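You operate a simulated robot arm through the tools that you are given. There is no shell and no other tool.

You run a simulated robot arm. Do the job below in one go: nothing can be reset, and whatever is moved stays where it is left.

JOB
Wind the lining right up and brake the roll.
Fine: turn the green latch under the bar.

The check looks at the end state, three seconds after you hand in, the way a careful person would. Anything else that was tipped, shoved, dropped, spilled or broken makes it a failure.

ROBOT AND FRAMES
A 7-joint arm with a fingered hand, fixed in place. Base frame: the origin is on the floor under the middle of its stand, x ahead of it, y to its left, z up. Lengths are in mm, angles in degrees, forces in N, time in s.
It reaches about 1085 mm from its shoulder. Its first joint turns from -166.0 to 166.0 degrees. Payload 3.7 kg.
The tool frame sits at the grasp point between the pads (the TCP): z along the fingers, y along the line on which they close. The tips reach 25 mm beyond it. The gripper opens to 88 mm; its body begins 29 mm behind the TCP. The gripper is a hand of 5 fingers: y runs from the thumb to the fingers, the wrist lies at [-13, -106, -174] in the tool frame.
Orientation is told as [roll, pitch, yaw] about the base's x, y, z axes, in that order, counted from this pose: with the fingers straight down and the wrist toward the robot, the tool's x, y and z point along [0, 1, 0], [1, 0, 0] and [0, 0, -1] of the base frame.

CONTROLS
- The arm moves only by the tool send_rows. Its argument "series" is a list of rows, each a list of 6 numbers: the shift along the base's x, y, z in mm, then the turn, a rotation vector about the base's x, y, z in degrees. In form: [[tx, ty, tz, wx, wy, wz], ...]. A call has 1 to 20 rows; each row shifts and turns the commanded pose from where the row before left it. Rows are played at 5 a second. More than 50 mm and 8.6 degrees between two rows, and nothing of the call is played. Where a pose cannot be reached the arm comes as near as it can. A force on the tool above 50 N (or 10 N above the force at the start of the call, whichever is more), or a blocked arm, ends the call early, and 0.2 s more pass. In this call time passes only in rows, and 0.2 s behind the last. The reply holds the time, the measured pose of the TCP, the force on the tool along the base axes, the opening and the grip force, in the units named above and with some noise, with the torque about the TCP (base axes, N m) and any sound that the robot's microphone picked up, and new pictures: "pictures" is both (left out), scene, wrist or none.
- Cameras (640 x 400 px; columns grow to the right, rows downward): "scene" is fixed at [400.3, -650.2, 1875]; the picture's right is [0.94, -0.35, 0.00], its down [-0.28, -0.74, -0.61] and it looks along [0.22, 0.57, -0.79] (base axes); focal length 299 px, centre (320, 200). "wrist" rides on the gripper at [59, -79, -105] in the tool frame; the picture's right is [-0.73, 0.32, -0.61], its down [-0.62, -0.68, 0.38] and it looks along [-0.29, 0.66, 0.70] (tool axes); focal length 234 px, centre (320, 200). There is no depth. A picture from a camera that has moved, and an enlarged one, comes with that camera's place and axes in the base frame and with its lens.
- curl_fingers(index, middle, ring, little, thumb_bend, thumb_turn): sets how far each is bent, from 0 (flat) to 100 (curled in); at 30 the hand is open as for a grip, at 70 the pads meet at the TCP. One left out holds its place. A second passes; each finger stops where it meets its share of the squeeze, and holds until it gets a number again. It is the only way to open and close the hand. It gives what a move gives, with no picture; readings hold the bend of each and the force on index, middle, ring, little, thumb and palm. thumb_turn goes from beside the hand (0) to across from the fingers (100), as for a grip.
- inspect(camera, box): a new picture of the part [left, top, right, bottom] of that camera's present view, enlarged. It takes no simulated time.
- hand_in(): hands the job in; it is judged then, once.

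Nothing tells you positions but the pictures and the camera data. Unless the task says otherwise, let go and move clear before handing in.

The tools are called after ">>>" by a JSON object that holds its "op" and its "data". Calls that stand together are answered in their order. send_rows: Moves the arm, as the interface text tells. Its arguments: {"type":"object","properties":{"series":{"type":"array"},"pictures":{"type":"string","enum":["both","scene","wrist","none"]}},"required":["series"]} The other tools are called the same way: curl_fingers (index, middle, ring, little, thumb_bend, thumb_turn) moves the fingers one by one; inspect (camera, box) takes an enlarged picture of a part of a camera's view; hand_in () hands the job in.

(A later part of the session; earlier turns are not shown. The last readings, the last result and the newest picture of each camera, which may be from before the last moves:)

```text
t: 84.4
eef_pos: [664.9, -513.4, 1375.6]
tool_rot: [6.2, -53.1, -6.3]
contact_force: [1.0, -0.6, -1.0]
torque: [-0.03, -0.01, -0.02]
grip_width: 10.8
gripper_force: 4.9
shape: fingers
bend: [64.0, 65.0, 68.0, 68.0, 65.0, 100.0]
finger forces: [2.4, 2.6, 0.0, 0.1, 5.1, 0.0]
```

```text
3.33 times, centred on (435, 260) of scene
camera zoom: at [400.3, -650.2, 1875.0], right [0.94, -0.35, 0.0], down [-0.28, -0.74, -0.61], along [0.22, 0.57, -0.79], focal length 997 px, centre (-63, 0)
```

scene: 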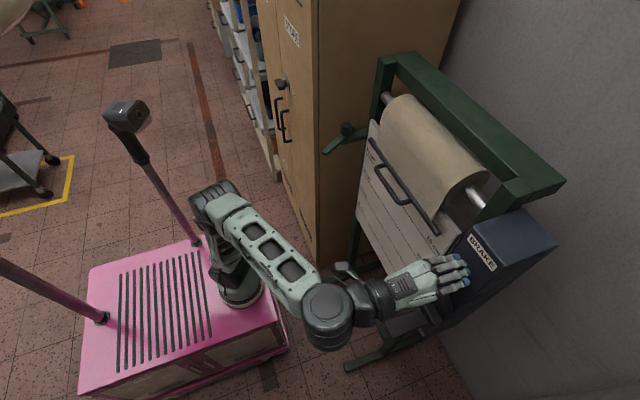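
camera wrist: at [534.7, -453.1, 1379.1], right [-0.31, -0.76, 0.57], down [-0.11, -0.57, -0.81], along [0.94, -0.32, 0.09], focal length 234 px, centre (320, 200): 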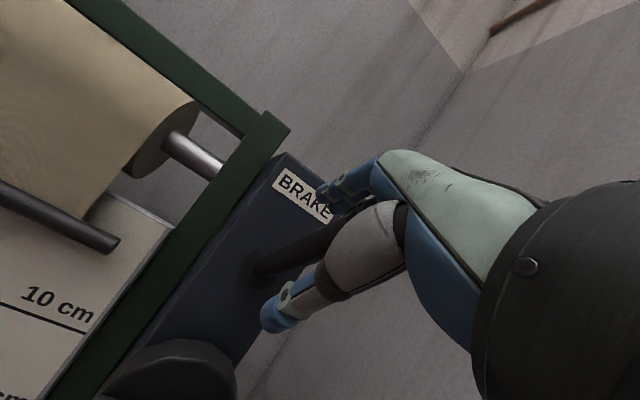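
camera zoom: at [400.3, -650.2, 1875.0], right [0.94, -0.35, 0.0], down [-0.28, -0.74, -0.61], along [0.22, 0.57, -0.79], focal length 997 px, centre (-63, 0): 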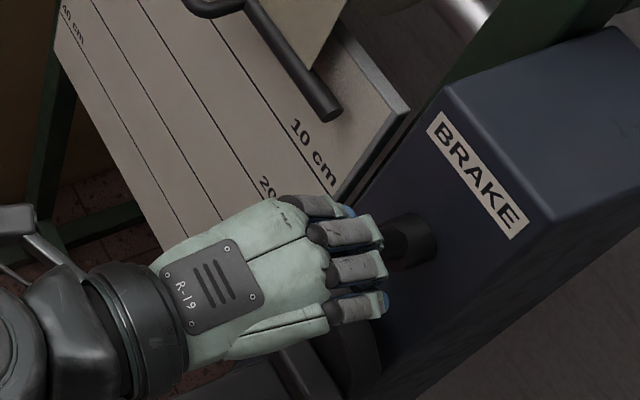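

The rod is held. I'll bring it down along its arc to where it was at the start.

>>> {"op": "send_rows", "data": {"series": [[-5.0, 0, -7.9, 0, -4.3, 0], [-4.5, 0, -8.2, 0, -4.3, 0], [-3.8, 0, -8.5, 0, -4.3, 0], [-3.2, 0, -8.8, 0, -4.3, 0], [-2.6, 0, -9.0, 0, -4.3, 0], [-1.8, 0, -9.2, 0, -4.3, 0], [-1.1, 0, -9.3, 0, -4.3, 0], [-0.5, 0, -9.3, 0, -4.3, 0]]}}

>>> {"op": "inspect", "data": {"camera": "wrist", "box": [140, 100, 440, 360]}}

>>> {"op": "inspect", "data": {"camera": "scene", "box": [425, 220, 455, 245]}}

```text
t: 86.2
eef_pos: [641.4, -514.3, 1304.9]
tool_rot: [60.0, -85.6, -58.8]
contact_force: [7.5, 0.7, -1.1]
torque: [0.0, -0.01, 0.01]
grip_width: 11.5
gripper_force: 5.1
shape: fingers
bend: [63.0, 65.0, 68.0, 68.0, 66.0, 99.0]
finger forces: [2.7, 2.5, 0.0, 0.0, 4.9, 0.1]
camera wrist: at [533.0, -453.9, 1234.3], right [-0.58, -0.76, 0.3], down [0.37, -0.57, -0.74], along [0.73, -0.32, 0.61], focal length 234 px, centre (320, 200)
```

scene: 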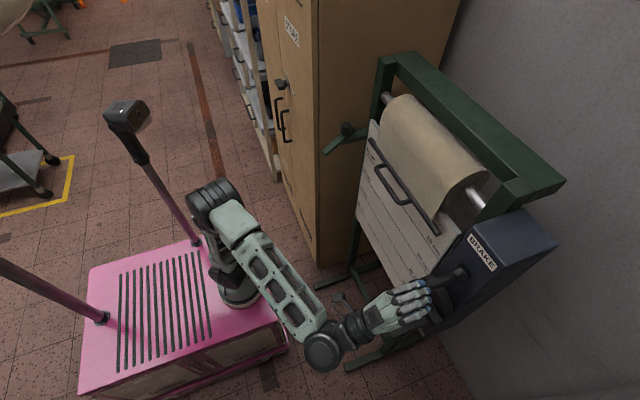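
wrist: 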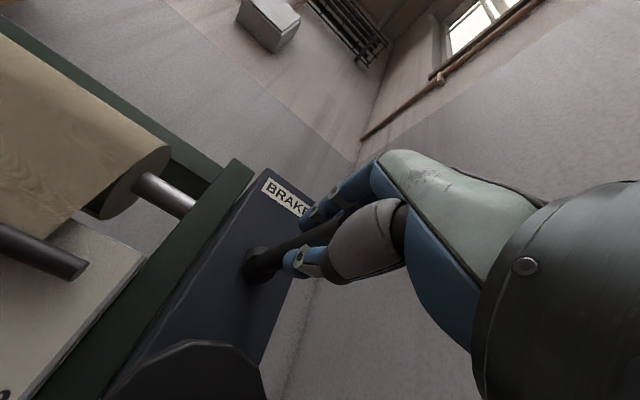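

```text
1.54 times, centred on (290, 230) of wrist
camera zoom: at [533.0, -453.9, 1234.3], right [-0.58, -0.76, 0.3], down [0.37, -0.57, -0.74], along [0.73, -0.32, 0.61], focal length 360 px, centre (366, 154)
```

zoom: 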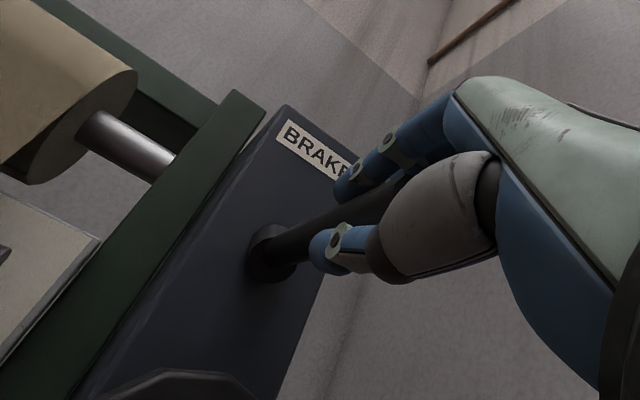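

```text
16.00 times, centred on (440, 232) of scene
camera zoom: at [400.3, -650.2, 1875.0], right [0.94, -0.35, 0.0], down [-0.28, -0.74, -0.61], along [0.22, 0.57, -0.79], focal length 4784 px, centre (-1600, -320)
```

zoom: 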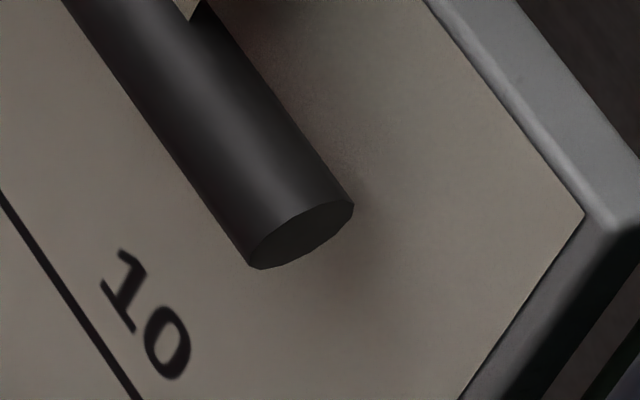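

>>> {"op": "send_rows", "data": {"series": [[0.3, 0, -9, 0, -4.3, 0], [0.9, 0, -8, 0, -3.5, 0], [1, 0, -5, 0, -2, 0], [1, 0, -5, 0, -2, 0]]}}

>>> {"op": "inspect", "data": {"camera": "wrist", "box": [140, 100, 440, 360]}}

>>> {"op": "inspect", "data": {"camera": "scene", "box": [425, 220, 455, 245]}}

```text
t: 87.2
eef_pos: [643.5, -513.7, 1280.2]
tool_rot: [160.4, -79.7, -158.9]
contact_force: [1.9, -1.8, 12.3]
torque: [-0.04, -0.23, -0.08]
grip_width: 11.5
gripper_force: 7.2
shape: fingers
bend: [57.0, 61.0, 68.0, 68.0, 71.0, 100.0]
finger forces: [6.4, 6.7, 0.0, 0.1, 1.3, 0.0]
camera wrist: at [552.1, -453.3, 1188.1], right [-0.63, -0.76, 0.17], down [0.51, -0.57, -0.64], along [0.58, -0.32, 0.75], focal length 234 px, centre (320, 200)
```

scene: 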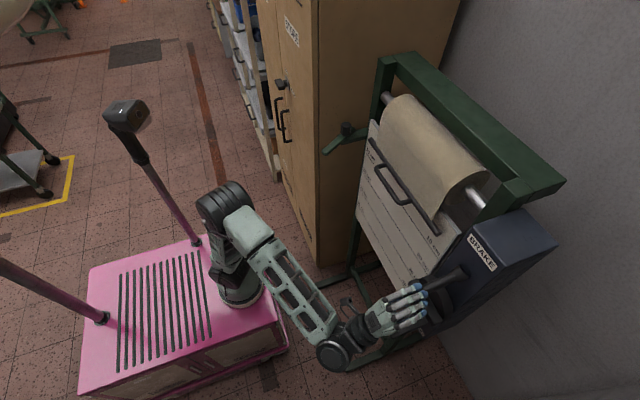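
wrist: 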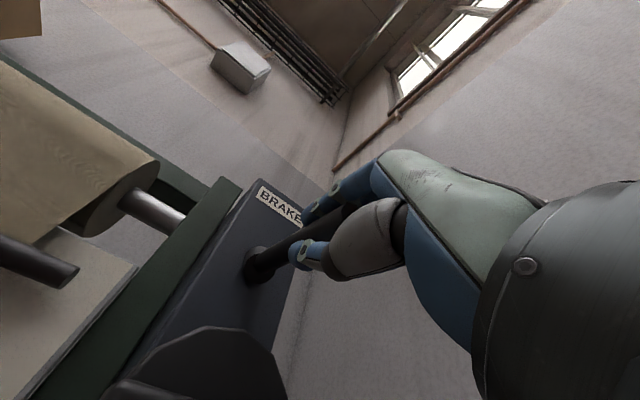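

```text
1.54 times, centred on (290, 230) of wrist
camera zoom: at [552.1, -453.3, 1188.1], right [-0.63, -0.76, 0.17], down [0.51, -0.57, -0.64], along [0.58, -0.32, 0.75], focal length 360 px, centre (366, 154)
```

zoom: 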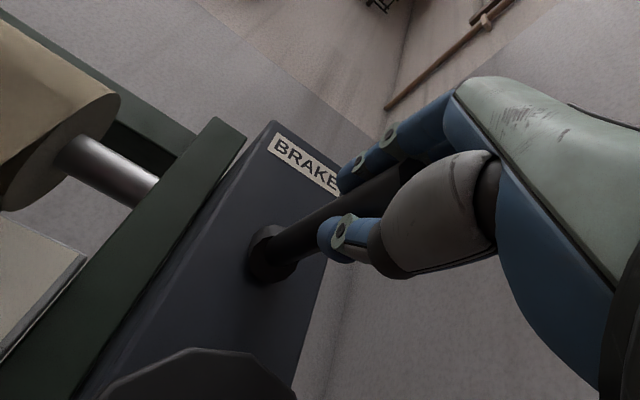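

```text
16.00 times, centred on (440, 232) of scene
camera zoom: at [400.3, -650.2, 1875.0], right [0.94, -0.35, 0.0], down [-0.28, -0.74, -0.61], along [0.22, 0.57, -0.79], focal length 4784 px, centre (-1600, -320)
```

zoom: 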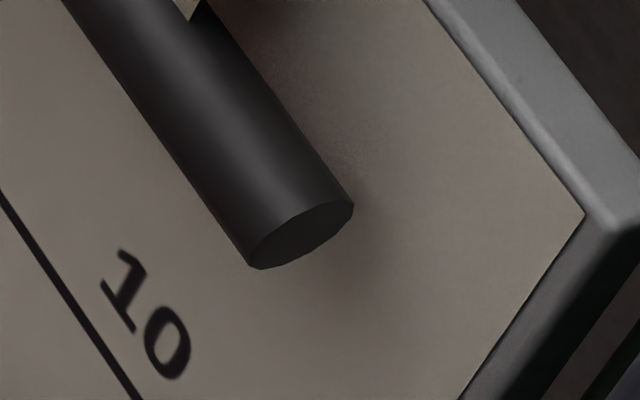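

>>> {"op": "send_rows", "data": {"series": [[0, 0, -4, 0, 0, 0], [0, 0, -4, 0, 0, 0], [0, 0, -4, 0, 0, 0]]}}

>>> {"op": "inspect", "data": {"camera": "wrist", "box": [140, 100, 440, 360]}}

>>> {"op": "inspect", "data": {"camera": "scene", "box": [420, 240, 500, 320]}}

```text
t: 88.0
eef_pos: [642.3, -513.4, 1269.9]
tool_rot: [161.3, -79.6, -159.6]
contact_force: [-3.0, 0.6, 34.3]
torque: [-0.01, -0.09, -0.2]
grip_width: 17.9
gripper_force: 15.3
shape: fingers
bend: [48.0, 55.0, 68.0, 68.0, 72.0, 100.0]
finger forces: [20.5, 10.4, 0.1, 0.1, 0.0, 0.0]
camera wrist: at [552.1, -452.8, 1177.2], right [-0.63, -0.76, 0.17], down [0.51, -0.57, -0.64], along [0.58, -0.32, 0.75], focal length 234 px, centre (320, 200)
```

scene: 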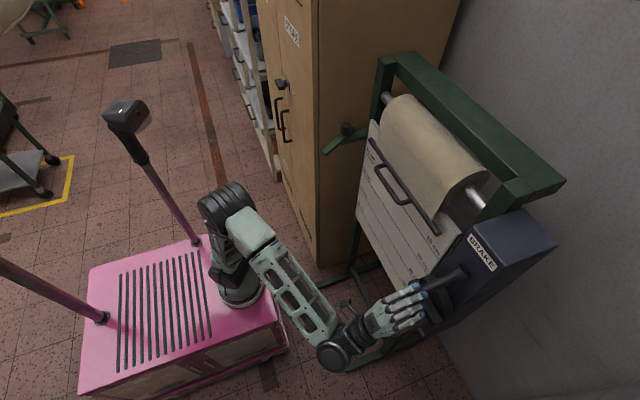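
wrist: 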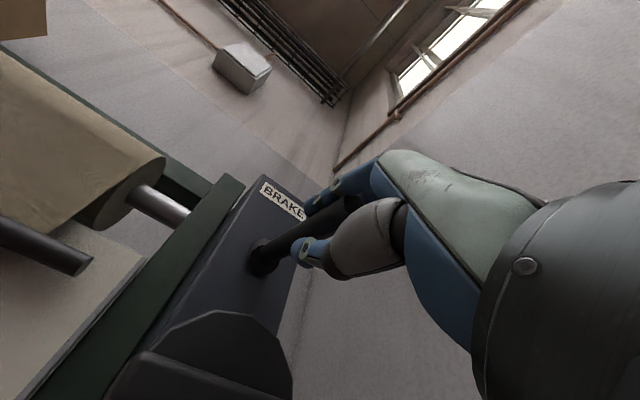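

```text
1.54 times, centred on (290, 230) of wrist
camera zoom: at [552.1, -452.8, 1177.2], right [-0.63, -0.76, 0.17], down [0.51, -0.57, -0.64], along [0.58, -0.32, 0.75], focal length 360 px, centre (366, 154)
```

zoom: 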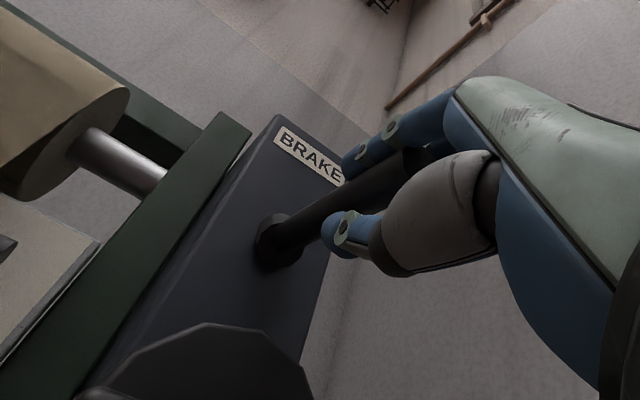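

```text
5.00 times, centred on (460, 280) of scene
camera zoom: at [400.3, -650.2, 1875.0], right [0.94, -0.35, 0.0], down [-0.28, -0.74, -0.61], along [0.22, 0.57, -0.79], focal length 1495 px, centre (-380, -200)
```

zoom: 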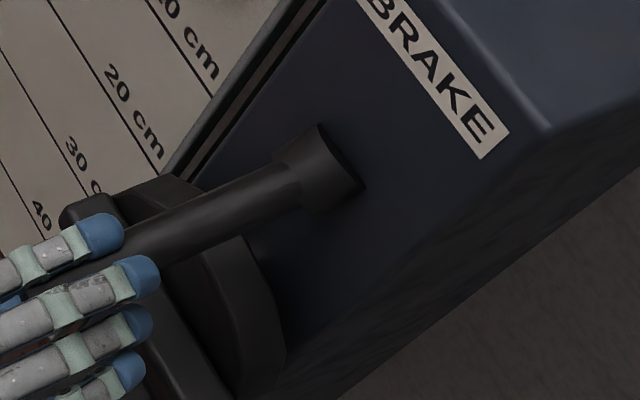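

The lever is firmly against its lower stop (34 N, no more travel), back where the brake was on. I'll ease off, open the hand and withdraw straight along the rod.

>>> {"op": "send_rows", "data": {"series": [[0, 0, 5, 0, 0, 0], [0, 0, 6, 0, 0, 0]], "pictures": "none"}}

>>> {"op": "curl_fingers", "data": {"index": 32, "middle": 32, "ring": 32, "little": 32, "thumb_bend": 32}}

>>> {"op": "send_rows", "data": {"series": [[-20, 0, -2, 0, 0, 0], [-40, 0, -4, 0, 0, 0], [-40, 0, -4, 0, 0, 0], [-30, 0, 0, 0, 5, 0], [0, 0, 0, 0, 5, 0]]}}

>>> {"op": "inspect", "data": {"camera": "scene", "box": [380, 220, 500, 340]}}

>>> {"op": "inspect", "data": {"camera": "scene", "box": [425, 220, 455, 245]}}

```text
t: 88.6
eef_pos: [643.6, -514.9, 1278.7]
tool_rot: [159.5, -79.8, -158.0]
contact_force: [-8.6, 4.1, 9.9]
torque: [-0.12, -0.42, 0.07]
grip_width: 11.6
gripper_force: 8.6
shape: fingers
bend: [56.0, 59.0, 68.0, 68.0, 72.0, 100.0]
finger forces: [9.3, 5.8, 0.1, 0.0, 1.1, 0.0]
```

```text
t: 89.6
eef_pos: [646.1, -516.0, 1277.8]
tool_rot: [159.7, -79.8, -158.2]
contact_force: [0.3, -0.1, 0.3]
torque: [0.03, 0.0, -0.02]
grip_width: 80.4
gripper_force: 0.1
shape: fingers
bend: [32.0, 32.0, 32.0, 32.0, 32.0, 96.0]
finger forces: [0.0, 0.1, 0.0, 0.0, 0.0, 0.0]
```

```text
t: 90.8
eef_pos: [514.6, -516.4, 1265.7]
tool_rot: [82.7, -86.1, -81.5]
contact_force: [0.5, -0.2, 0.2]
torque: [0.0, -0.01, 0.0]
grip_width: 80.6
gripper_force: 0.0
shape: fingers
bend: [32.0, 32.0, 32.0, 32.0, 32.0, 96.0]
finger forces: [0.1, 0.0, 0.0, 0.1, 0.0, 0.0]
camera wrist: at [409.1, -455.2, 1192.2], right [-0.59, -0.76, 0.28], down [0.39, -0.57, -0.72], along [0.71, -0.32, 0.63], focal length 234 px, centre (320, 200)
```

scene: 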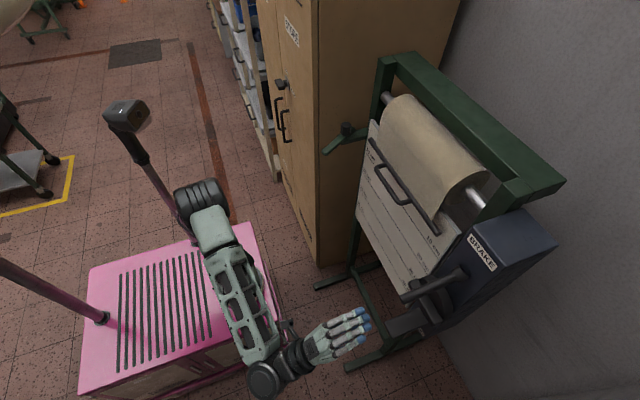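
wrist: 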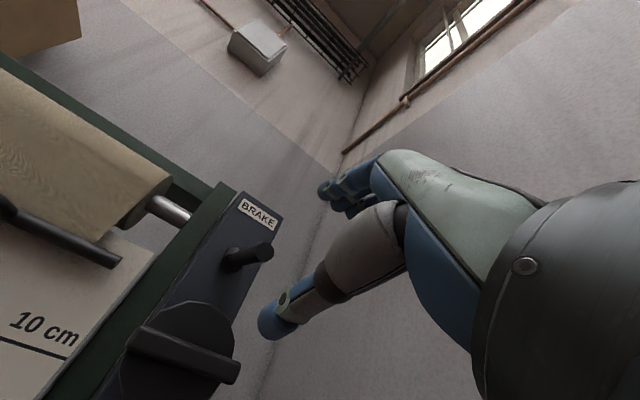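

```text
3.33 times, centred on (440, 280) of scene
camera zoom: at [400.3, -650.2, 1875.0], right [0.94, -0.35, 0.0], down [-0.28, -0.74, -0.61], along [0.22, 0.57, -0.79], focal length 997 px, centre (-80, -67)
```

zoom: 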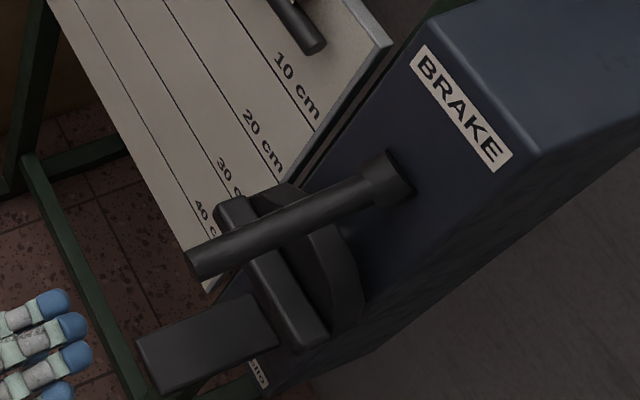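

```text
16.00 times, centred on (440, 232) of scene
camera zoom: at [400.3, -650.2, 1875.0], right [0.94, -0.35, 0.0], down [-0.28, -0.74, -0.61], along [0.22, 0.57, -0.79], focal length 4784 px, centre (-1600, -320)
```

zoom: 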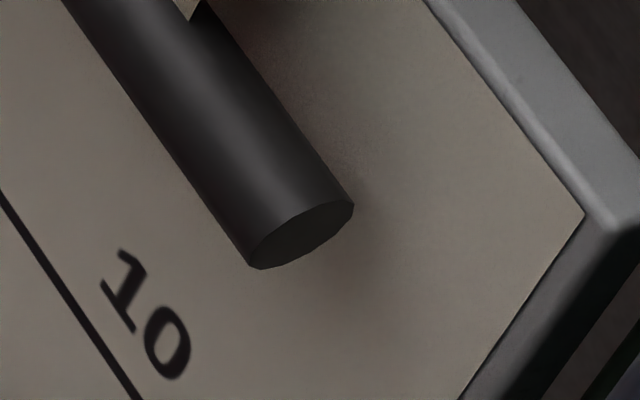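

The brake lever is back down at its stop, the bar stays at the 0 cm level (re-triangulated z≈1252 against the 10 cm line at z≈1151). As extra security the job allows the green latch, so I'll look at it closely next.

>>> {"op": "inspect", "data": {"camera": "scene", "box": [315, 105, 395, 165]}}

>>> {"op": "send_rows", "data": {"series": [[-5, 48, 0, 0, 0, 0], [-5, 48, 0, 0, 0, 0], [-5, 48, 0, 0, 0, 0], [-5, 48, 0, 0, 0, 0], [-5, 48, 0, 0, 0, 0], [-5, 48, 0, 0, 0, 0], [0, 48, 0, 0, 0, 0], [0, 48, 0, 0, 0, 0], [0, 48, 0, 0, 0, 0], [0, 48, 0, 0, 0, 0], [0, 40, 0, 0, 0, 0]]}}

```text
6.67 times, centred on (355, 135) of scene
camera zoom: at [400.3, -650.2, 1875.0], right [0.94, -0.35, 0.0], down [-0.28, -0.74, -0.61], along [0.22, 0.57, -0.79], focal length 1994 px, centre (87, 633)
```

zoom: 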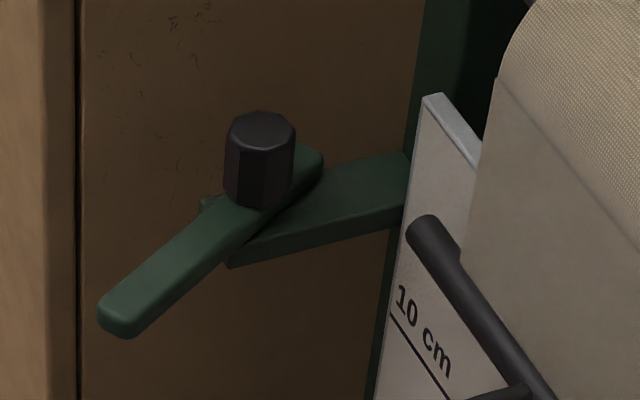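

```text
t: 93.2
eef_pos: [463.4, -4.7, 1267.6]
tool_rot: [91.9, -82.6, -79.6]
contact_force: [0.3, 0.6, -0.1]
torque: [0.0, -0.01, -0.02]
grip_width: 81.0
gripper_force: 0.0
shape: fingers
bend: [32.0, 32.0, 32.0, 32.0, 32.0, 96.0]
finger forces: [0.0, 0.1, 0.0, 0.0, 0.1, 0.1]
stopped in row 11: the arm was blocked; the commanded pose is now the measured one
camera wrist: at [348.0, 39.2, 1197.3], right [-0.43, -0.87, 0.22], down [0.49, -0.44, -0.76], along [0.76, -0.22, 0.62], focal length 234 px, centre (320, 200)
```

scene: 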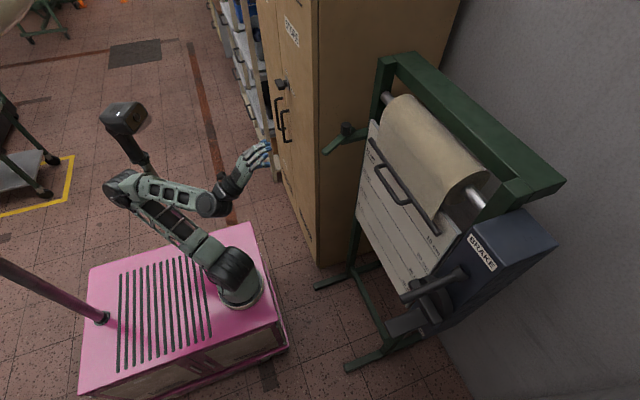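
wrist: 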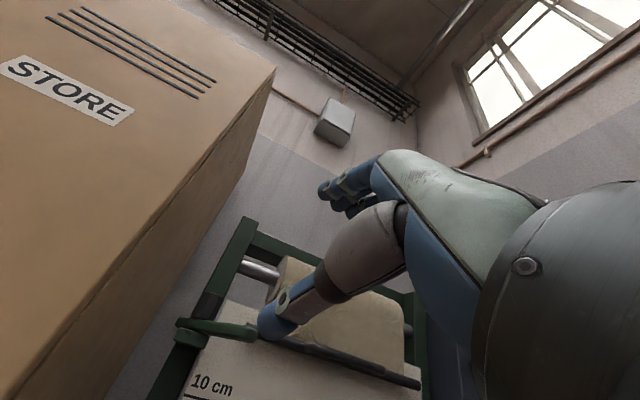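

The arm ran out of fold that close to its base. I'll move the hand forward to unfold it, keeping clear of the latch (its tip is at about x=658).

>>> {"op": "send_rows", "data": {"series": [[20, -10, 0, 0, 0, 0], [25, -10, 0, 0, 0, 0], [25, -5, 0, 0, 0, 0]]}}

>>> {"op": "inspect", "data": {"camera": "wrist", "box": [100, 180, 440, 400]}}

>>> {"op": "inspect", "data": {"camera": "scene", "box": [80, 80, 340, 310]}}

```text
t: 93.9
eef_pos: [485.1, 32.1, 1275.8]
tool_rot: [101.2, -84.0, -78.9]
contact_force: [0.1, 0.2, -1.0]
torque: [0.0, -0.02, -0.03]
grip_width: 80.4
gripper_force: 0.1
shape: fingers
bend: [32.0, 32.0, 32.0, 32.0, 32.0, 96.0]
finger forces: [0.0, 0.0, 0.0, 0.1, 0.0, 0.0]
stopped in row 3: the arm was blocked; the commanded pose is now the measured one
camera wrist: at [364.5, 55.0, 1201.3], right [-0.28, -0.93, 0.23], down [0.58, -0.36, -0.73], along [0.77, -0.07, 0.64], focal length 234 px, centre (320, 200)
```

scene: 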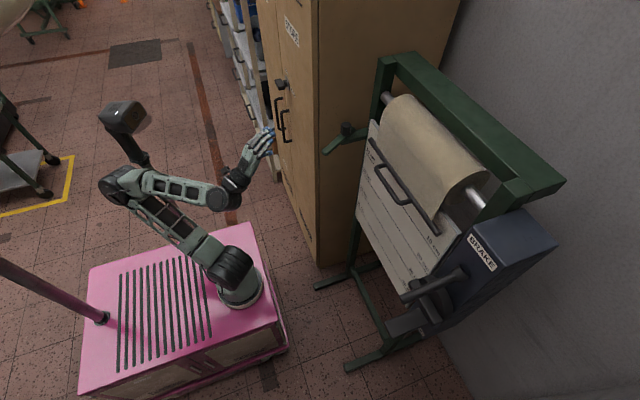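
wrist: 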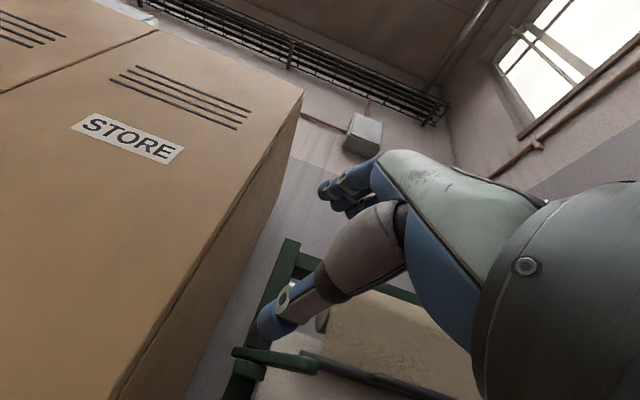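

```text
1.82 times, centred on (270, 290) of wrist
camera zoom: at [364.5, 55.0, 1201.3], right [-0.28, -0.93, 0.23], down [0.58, -0.36, -0.73], along [0.77, -0.07, 0.64], focal length 426 px, centre (411, 36)
```

zoom: 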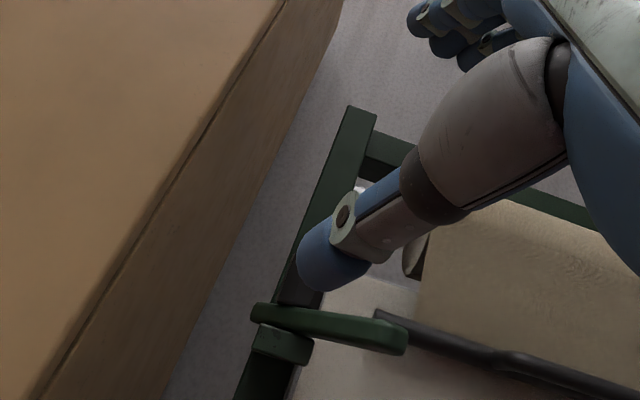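

```text
1.74 times, centred on (210, 195) of scene
camera zoom: at [400.3, -650.2, 1875.0], right [0.94, -0.35, 0.0], down [-0.28, -0.74, -0.61], along [0.22, 0.57, -0.79], focal length 520 px, centre (511, 209)
```

zoom: 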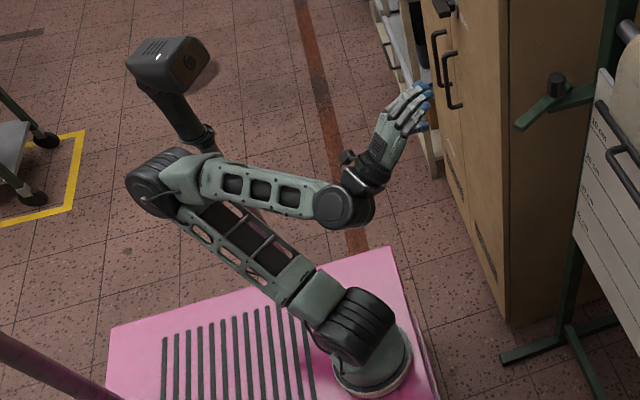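

The wrist came too close over the shoulder column. I'll move straight forward in small steps to get out of that fold.

>>> {"op": "send_rows", "data": {"series": [[15, -5, 0, 0, 0, 0], [15, -5, 0, 0, 0, 0], [15, -5, 0, 0, 0, 0]]}}

```text
t: 94.8
eef_pos: [503.2, 72.2, 1276.8]
tool_rot: [108.9, -85.9, -78.7]
contact_force: [-0.7, -0.3, -0.1]
torque: [0.0, 0.02, -0.01]
grip_width: 80.8
gripper_force: 0.1
shape: fingers
bend: [32.0, 32.0, 32.0, 32.0, 32.0, 96.0]
finger forces: [0.1, 0.1, 0.1, 0.1, 0.1, 0.0]
stopped in row 3: the arm was blocked; the commanded pose is now the measured one
camera wrist: at [382.7, 73.8, 1200.3], right [-0.15, -0.95, 0.26], down [0.64, -0.3, -0.71], along [0.76, 0.06, 0.65], focal length 234 px, centre (320, 200)
```

scene: 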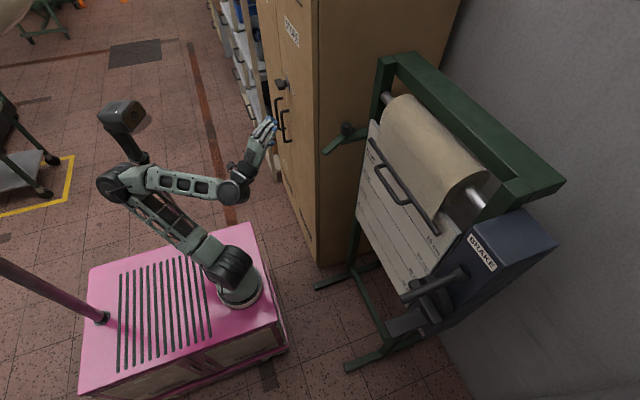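
wrist: 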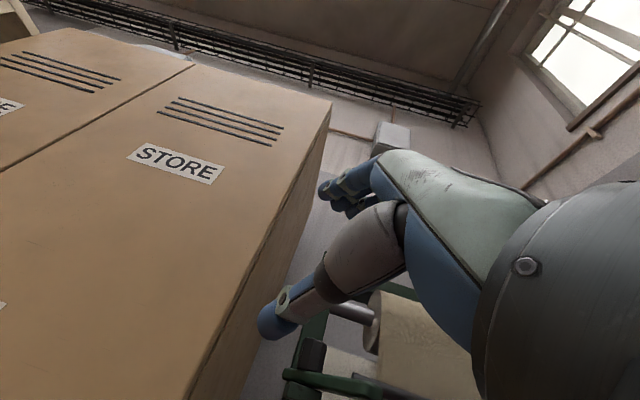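

>>> {"op": "send_rows", "data": {"series": [[0, -20, 0, 0, 0, 0], [0, -20, 0, 0, 0, 0]], "pictures": "none"}}

```text
t: 95.4
eef_pos: [502.8, 32.8, 1277.0]
tool_rot: [109.8, -86.4, -79.4]
contact_force: [0.1, -0.2, -0.2]
torque: [0.0, -0.04, 0.03]
grip_width: 80.5
gripper_force: 0.0
shape: fingers
bend: [32.0, 32.0, 32.0, 32.0, 32.0, 96.0]
finger forces: [0.0, 0.1, 0.0, 0.0, 0.1, 0.1]
```

>>> {"op": "send_rows", "data": {"series": [[0, -20, 0, 0, 0, 0], [0, -20, 0, 0, 0, 0], [10, -10, 0, 0, 0, 0], [15, -10, 0, 0, 0, 0], [15, -10, 0, 0, 0, 0]], "pictures": "scene"}}

```text
t: 96.5
eef_pos: [494.0, 25.9, 1289.2]
tool_rot: [-115.8, -84.5, 145.1]
contact_force: [0.5, 0.2, 0.1]
torque: [-0.01, -0.01, -0.03]
grip_width: 80.6
gripper_force: 0.1
shape: fingers
bend: [32.0, 32.0, 32.0, 32.0, 32.0, 96.0]
finger forces: [0.1, 0.0, 0.0, 0.1, 0.0, 0.0]
stopped in row 5: the arm was blocked; the commanded pose is now the measured one
```

scene: 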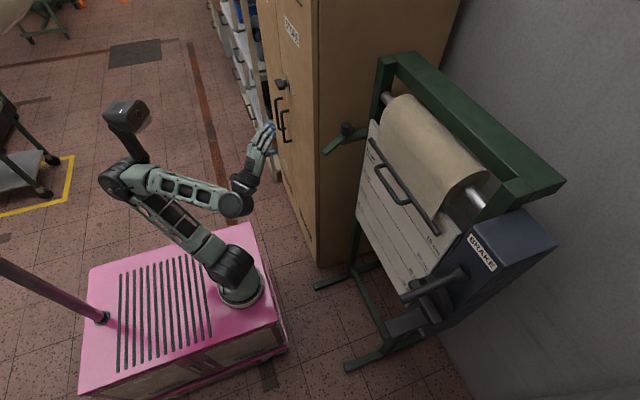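

>>> {"op": "send_rows", "data": {"series": [[0, 0, 20, 0, 8, 0], [0, 0, 20, 0, 8, 0], [0, 0, 20, 0, 8, 0], [0, 0, 20, 0, 8, 0], [0, 0, 20, 0, 8, 0]]}}

```text
t: 97.7
eef_pos: [495.9, 23.4, 1390.1]
tool_rot: [25.0, -54.3, 5.3]
contact_force: [0.0, -0.8, 1.3]
torque: [-0.02, -0.01, 0.02]
grip_width: 80.6
gripper_force: 0.1
shape: fingers
bend: [32.0, 32.0, 32.0, 32.0, 32.0, 96.0]
finger forces: [0.0, 0.0, 0.0, 0.0, 0.0, 0.1]
camera wrist: at [352.5, 19.1, 1396.2], right [0.08, -0.91, 0.4], down [0.14, -0.39, -0.91], along [0.99, 0.12, 0.09], focal length 234 px, centre (320, 200)
```

scene: 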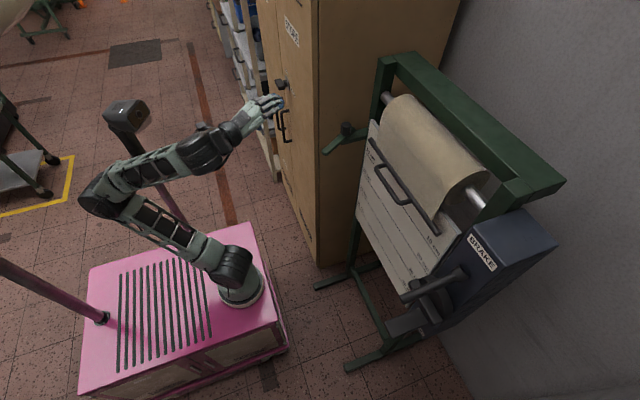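
wrist: 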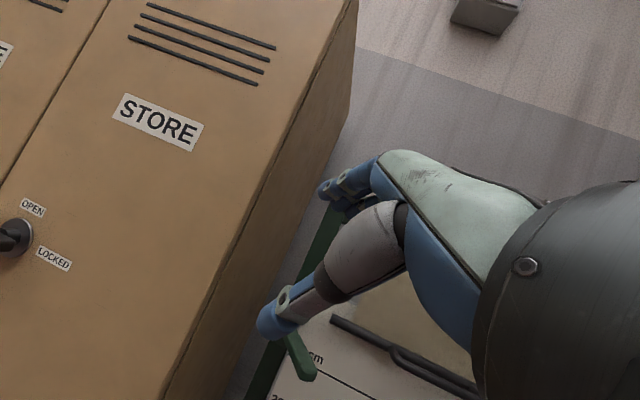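

Control is smooth again here. The hand has ended up twisted about 30°; I'll straighten it to point forward-and-down at 45°, which suits pushing the latch.

>>> {"op": "send_rows", "data": {"series": [[12, -3, 0, -4.15, 2.1, -6.1], [12, -3, 0, -4.15, 2.1, -6.1], [12, -3, 0, -4.15, 2.1, -6.1], [12, -3, 0, -4.15, 2.1, -6.1]]}}

```text
t: 98.7
eef_pos: [542.1, 11.4, 1389.7]
tool_rot: [0.1, -45.0, -0.1]
contact_force: [0.4, 0.7, -0.4]
torque: [0.02, -0.01, 0.02]
grip_width: 80.9
gripper_force: 0.1
shape: fingers
bend: [32.0, 32.0, 32.0, 32.0, 32.0, 96.0]
finger forces: [0.1, 0.0, 0.0, 0.0, 0.0, 0.0]
camera wrist: at [413.8, 70.2, 1407.8], right [-0.2, -0.73, 0.66], down [-0.21, -0.62, -0.75], along [0.96, -0.29, -0.03], focal length 234 px, centre (320, 200)
```

scene: 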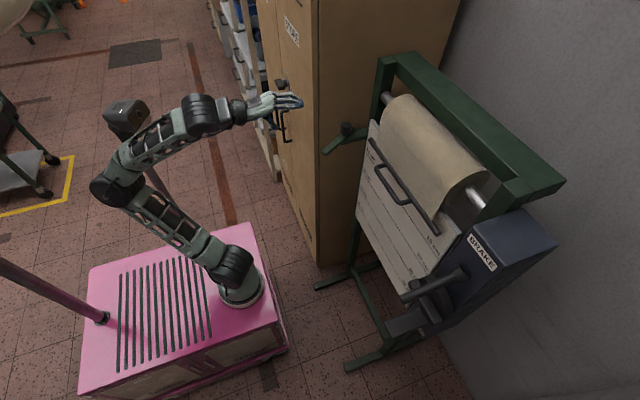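
wrist: 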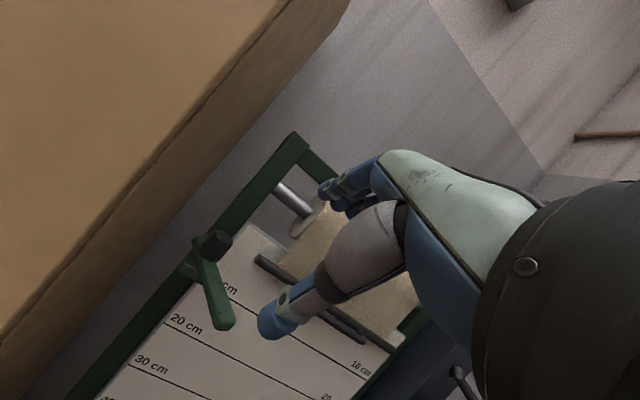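

Now I have a clean pose and a good view of the latch; zooming in to fix its position.

>>> {"op": "inspect", "data": {"camera": "wrist", "box": [160, 200, 300, 340]}}

>>> {"op": "inspect", "data": {"camera": "scene", "box": [315, 105, 395, 165]}}

```text
2.86 times, centred on (230, 270) of wrist
camera zoom: at [413.8, 70.2, 1407.8], right [-0.2, -0.73, 0.66], down [-0.21, -0.62, -0.75], along [0.96, -0.29, -0.03], focal length 669 px, centre (577, 0)
```

zoom: 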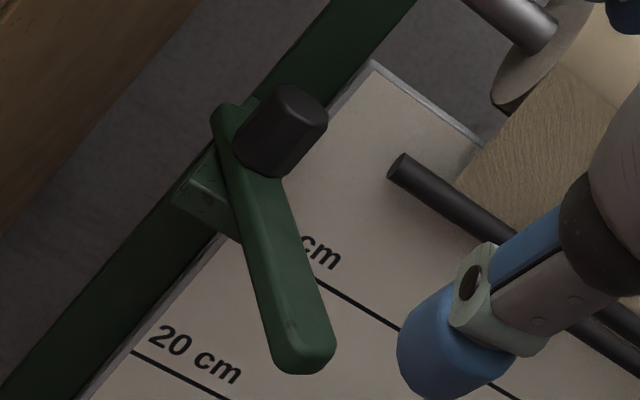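

```text
6.67 times, centred on (355, 135) of scene
camera zoom: at [400.3, -650.2, 1875.0], right [0.94, -0.35, 0.0], down [-0.28, -0.74, -0.61], along [0.22, 0.57, -0.79], focal length 1994 px, centre (87, 633)
```

zoom: 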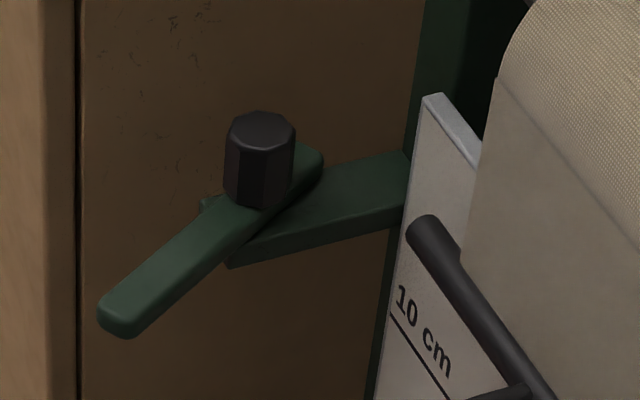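

Latch: pivot at about (755, 42), tip at about (661, -15), top at z≈1232, so it fits under the bar (underside ≈1242). I'll make a single-finger pusher: index out, the rest curled, and check where its tip is.

>>> {"op": "curl_fingers", "data": {"index": 45, "middle": 100, "ring": 100, "little": 100, "thumb_bend": 100}}

>>> {"op": "inspect", "data": {"camera": "wrist", "box": [200, 100, 440, 360]}}

>>> {"op": "inspect", "data": {"camera": "scene", "box": [230, 70, 330, 140]}}

```text
t: 99.7
eef_pos: [543.2, 11.5, 1390.0]
tool_rot: [0.1, -45.0, 0.0]
contact_force: [0.6, -0.5, 0.9]
torque: [-0.02, 0.0, 0.02]
grip_width: 13.6
gripper_force: 0.1
shape: fingers
bend: [41.0, 100.0, 100.0, 100.0, 94.0, 100.0]
finger forces: [0.0, 0.0, 0.0, 0.0, 0.0, 0.0]
```

```text
1.54 times, centred on (320, 230) of wrist
camera zoom: at [413.7, 70.3, 1407.8], right [-0.2, -0.73, 0.66], down [-0.21, -0.62, -0.75], along [0.96, -0.29, -0.03], focal length 360 px, centre (320, 154)
```

zoom: 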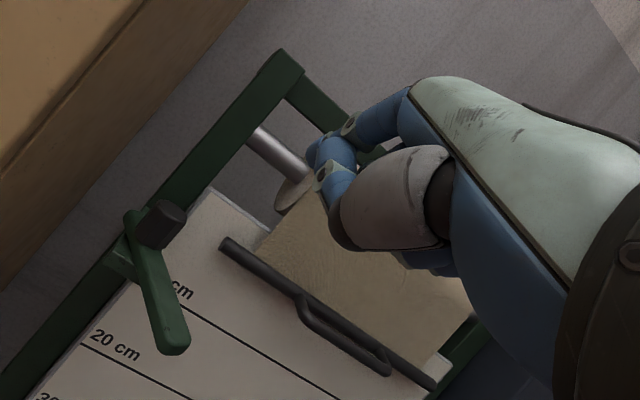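

```text
5.71 times, centred on (280, 105) of scene
camera zoom: at [400.3, -650.2, 1875.0], right [0.94, -0.35, 0.0], down [-0.28, -0.74, -0.61], along [0.22, 0.57, -0.79], focal length 1709 px, centre (549, 743)
```

zoom: 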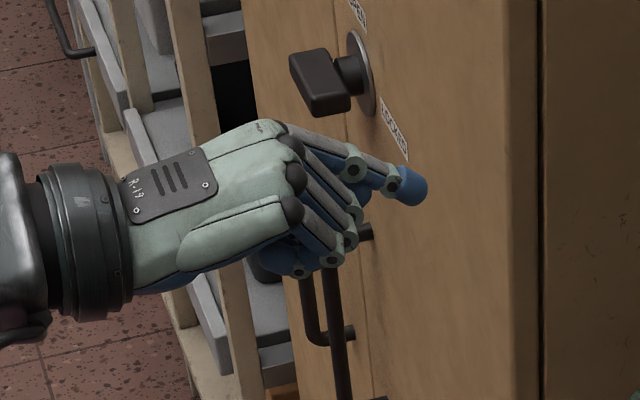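

The index tip sits at TCP + (47, 9, 11) and leads the fist by about 35 mm. I'll bring it down to latch height just to the left of the latch's free end.

>>> {"op": "send_rows", "data": {"series": [[30, 8, -20, 0, 0, 0], [20, 5, -30, 0, 0, 0], [0, 0, -35, 0, 0, 0], [0, 0, -35, 0, 0, 0], [0, 0, -30, 0, 0, 0], [0, 0, -27, 0, 0, 0]]}}

>>> {"op": "inspect", "data": {"camera": "scene", "box": [280, 100, 400, 180]}}

>>> {"op": "inspect", "data": {"camera": "wrist", "box": [160, 60, 400, 300]}}

```text
t: 101.1
eef_pos: [593.6, 25.5, 1211.4]
tool_rot: [0.2, -45.1, -0.1]
contact_force: [-0.4, -0.2, 0.6]
torque: [0.0, 0.0, 0.0]
grip_width: 13.4
gripper_force: 0.0
shape: fingers
bend: [41.0, 100.0, 100.0, 100.0, 94.0, 100.0]
finger forces: [0.0, 0.0, 0.1, 0.1, 0.0, 0.0]
camera wrist: at [463.4, 84.0, 1229.9], right [-0.2, -0.73, 0.66], down [-0.21, -0.62, -0.75], along [0.96, -0.29, -0.03], focal length 234 px, centre (320, 200)
```

scene: 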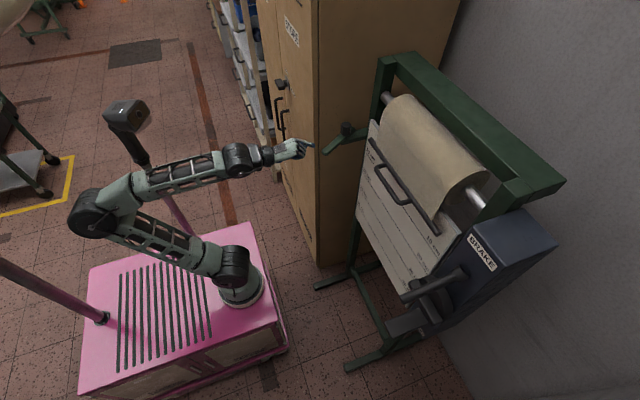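
wrist: 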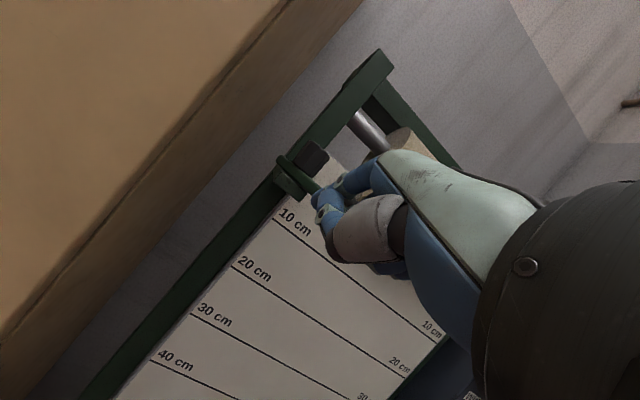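

```text
5.00 times, centred on (340, 140) of scene
camera zoom: at [400.3, -650.2, 1875.0], right [0.94, -0.35, 0.0], down [-0.28, -0.74, -0.61], along [0.22, 0.57, -0.79], focal length 1495 px, centre (220, 500)
```

zoom: 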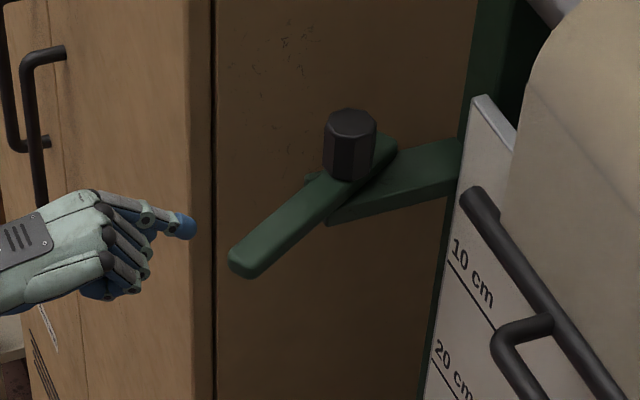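

```text
1.67 times, centred on (280, 180) of wrist
camera zoom: at [463.4, 84.0, 1229.9], right [-0.2, -0.73, 0.66], down [-0.21, -0.62, -0.75], along [0.96, -0.29, -0.03], focal length 390 px, centre (387, 233)
```

zoom: 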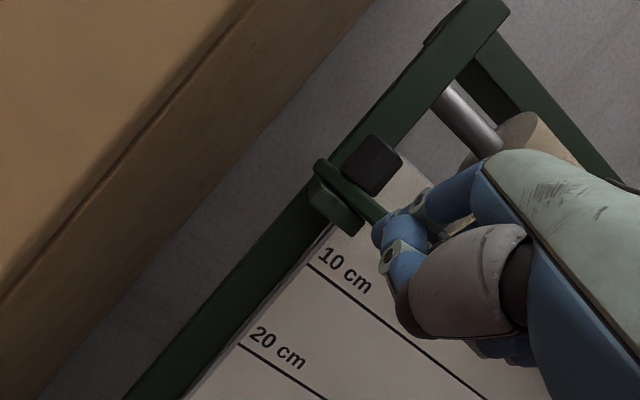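

The finger is in place left of the latch's end. I'll move alongside and start swinging it round, following its arc.

>>> {"op": "send_rows", "data": {"series": [[13, -2, 0, 0, 0, 0], [13, -2, 0, 0, 0, 0], [0, -10, 0, 0, 0, 0], [0, -6.4, 0, 0, 0, 0], [3.5, -6, 0, 0, 0, 0], [3.5, -6, 0, 0, 0, 0], [5, -5.5, 0, 0, 0, 0], [5, -5.5, 0, 0, 0, 0]]}}

>>> {"op": "inspect", "data": {"camera": "scene", "box": [300, 100, 420, 180]}}

>>> {"op": "inspect", "data": {"camera": "wrist", "box": [180, 60, 420, 300]}}

```text
t: 102.9
eef_pos: [635.3, -18.7, 1213.1]
tool_rot: [0.2, -45.1, -0.1]
contact_force: [0.2, -0.1, -0.7]
torque: [-0.04, -0.03, -0.01]
grip_width: 13.8
gripper_force: 0.1
shape: fingers
bend: [41.0, 100.0, 100.0, 100.0, 95.0, 100.0]
finger forces: [0.0, 0.0, 0.0, 0.0, 0.1, 0.0]
camera wrist: at [506.6, 40.3, 1230.5], right [-0.2, -0.73, 0.66], down [-0.21, -0.62, -0.75], along [0.96, -0.29, -0.03], focal length 234 px, centre (320, 200)
```

scene: 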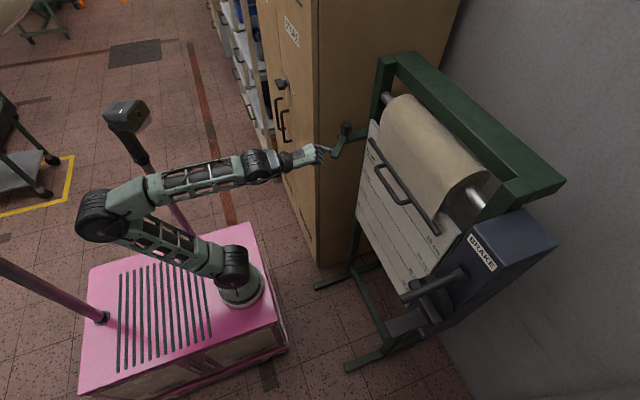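
wrist: 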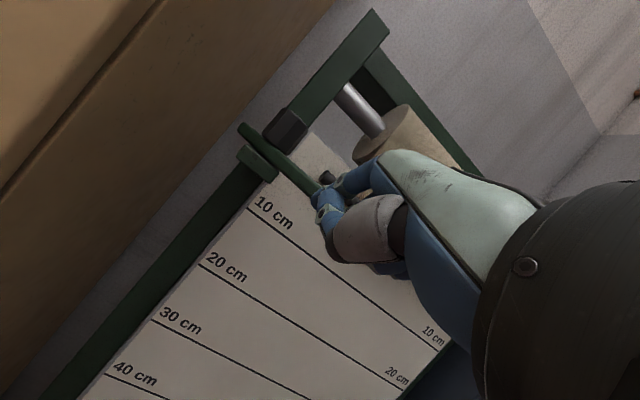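

```text
5.00 times, centred on (360, 140) of scene
camera zoom: at [400.3, -650.2, 1875.0], right [0.94, -0.35, 0.0], down [-0.28, -0.74, -0.61], along [0.22, 0.57, -0.79], focal length 1495 px, centre (120, 500)
```

zoom: 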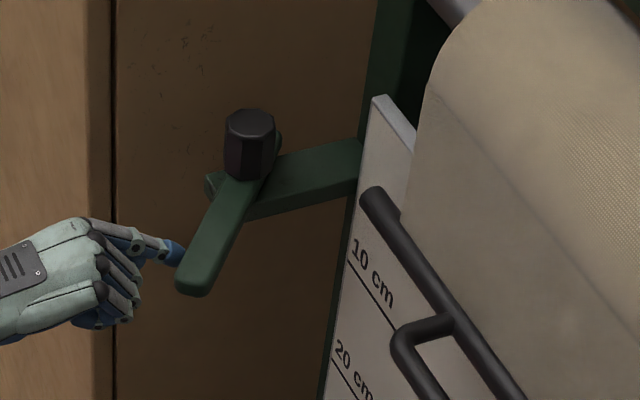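

```text
1.67 times, centred on (300, 180) of wrist
camera zoom: at [506.6, 40.3, 1230.5], right [-0.2, -0.73, 0.66], down [-0.21, -0.62, -0.75], along [0.96, -0.29, -0.03], focal length 390 px, centre (353, 233)
```

zoom: 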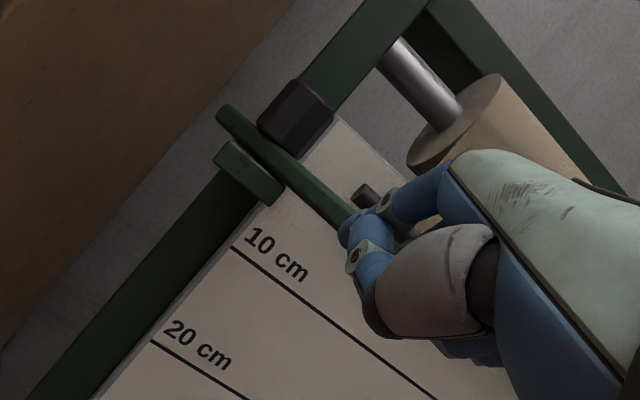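

It swings easily. Continuing along the arc.

>>> {"op": "send_rows", "data": {"series": [[5.8, -4.5, 0, 0, 0, 0], [5.8, -4.4, 0, 0, 0, 0], [6.2, -3.3, 0, 0, 0, 0], [6.3, -3.3, 0, 0, 0, 0], [6.4, -2.1, 0, 0, 0, 0], [6.4, -2.0, 0, 0, 0, 0], [6.4, -0.9, 0, 0, 0, 0], [6.5, -0.9, 0, 0, 0, 0]]}}

>>> {"op": "inspect", "data": {"camera": "scene", "box": [300, 100, 420, 180]}}

>>> {"op": "inspect", "data": {"camera": "wrist", "box": [180, 60, 420, 300]}}

```text
t: 104.7
eef_pos: [686.9, -39.9, 1213.1]
tool_rot: [0.1, -45.0, 0.0]
contact_force: [0.1, 0.3, 0.3]
torque: [0.02, 0.01, 0.01]
grip_width: 13.8
gripper_force: 0.2
shape: fingers
bend: [41.0, 100.0, 100.0, 100.0, 95.0, 100.0]
finger forces: [0.0, 0.1, 0.1, 0.0, 0.0, 0.0]
camera wrist: at [557.0, 18.2, 1231.1], right [-0.2, -0.73, 0.66], down [-0.21, -0.62, -0.75], along [0.96, -0.29, -0.03], focal length 234 px, centre (320, 200)
```

scene: 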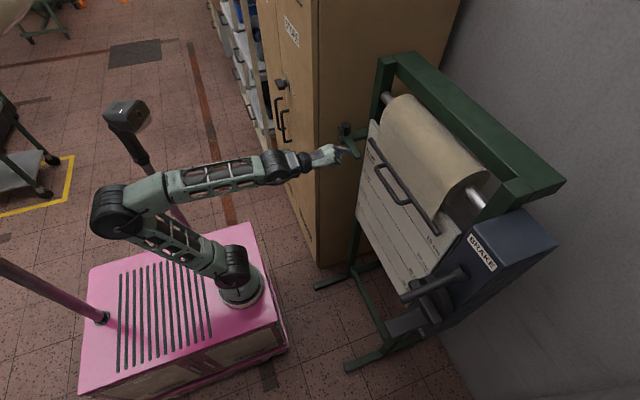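
wrist: 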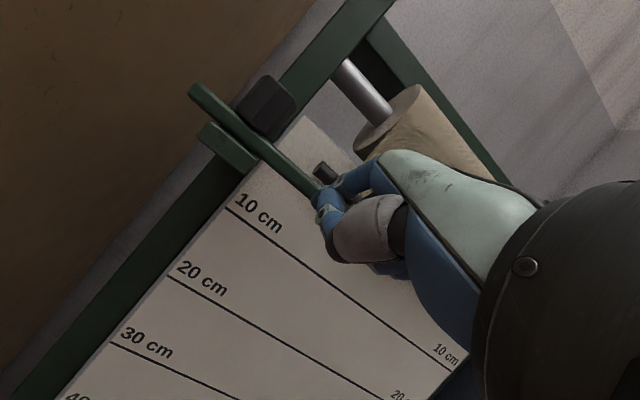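

```text
5.00 times, centred on (360, 140) of scene
camera zoom: at [400.3, -650.2, 1875.0], right [0.94, -0.35, 0.0], down [-0.28, -0.74, -0.61], along [0.22, 0.57, -0.79], focal length 1495 px, centre (120, 500)
```

zoom: 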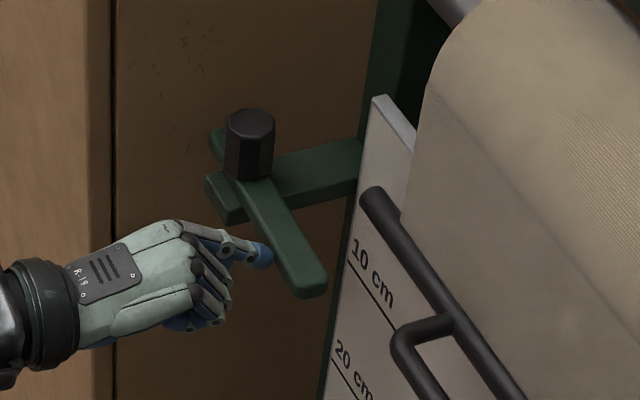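

```text
1.67 times, centred on (300, 180) of wrist
camera zoom: at [557.0, 18.2, 1231.1], right [-0.2, -0.73, 0.66], down [-0.21, -0.62, -0.75], along [0.96, -0.29, -0.03], focal length 390 px, centre (353, 233)
```

zoom: 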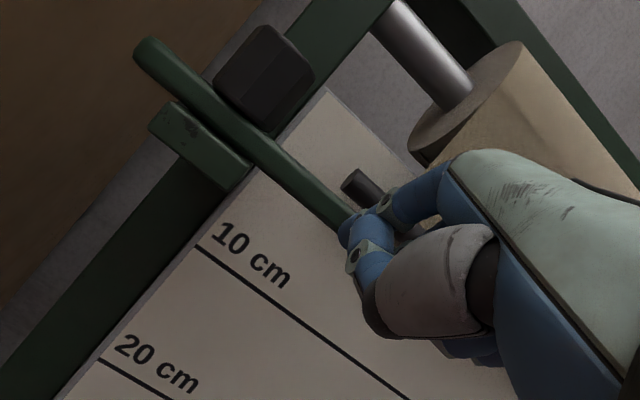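

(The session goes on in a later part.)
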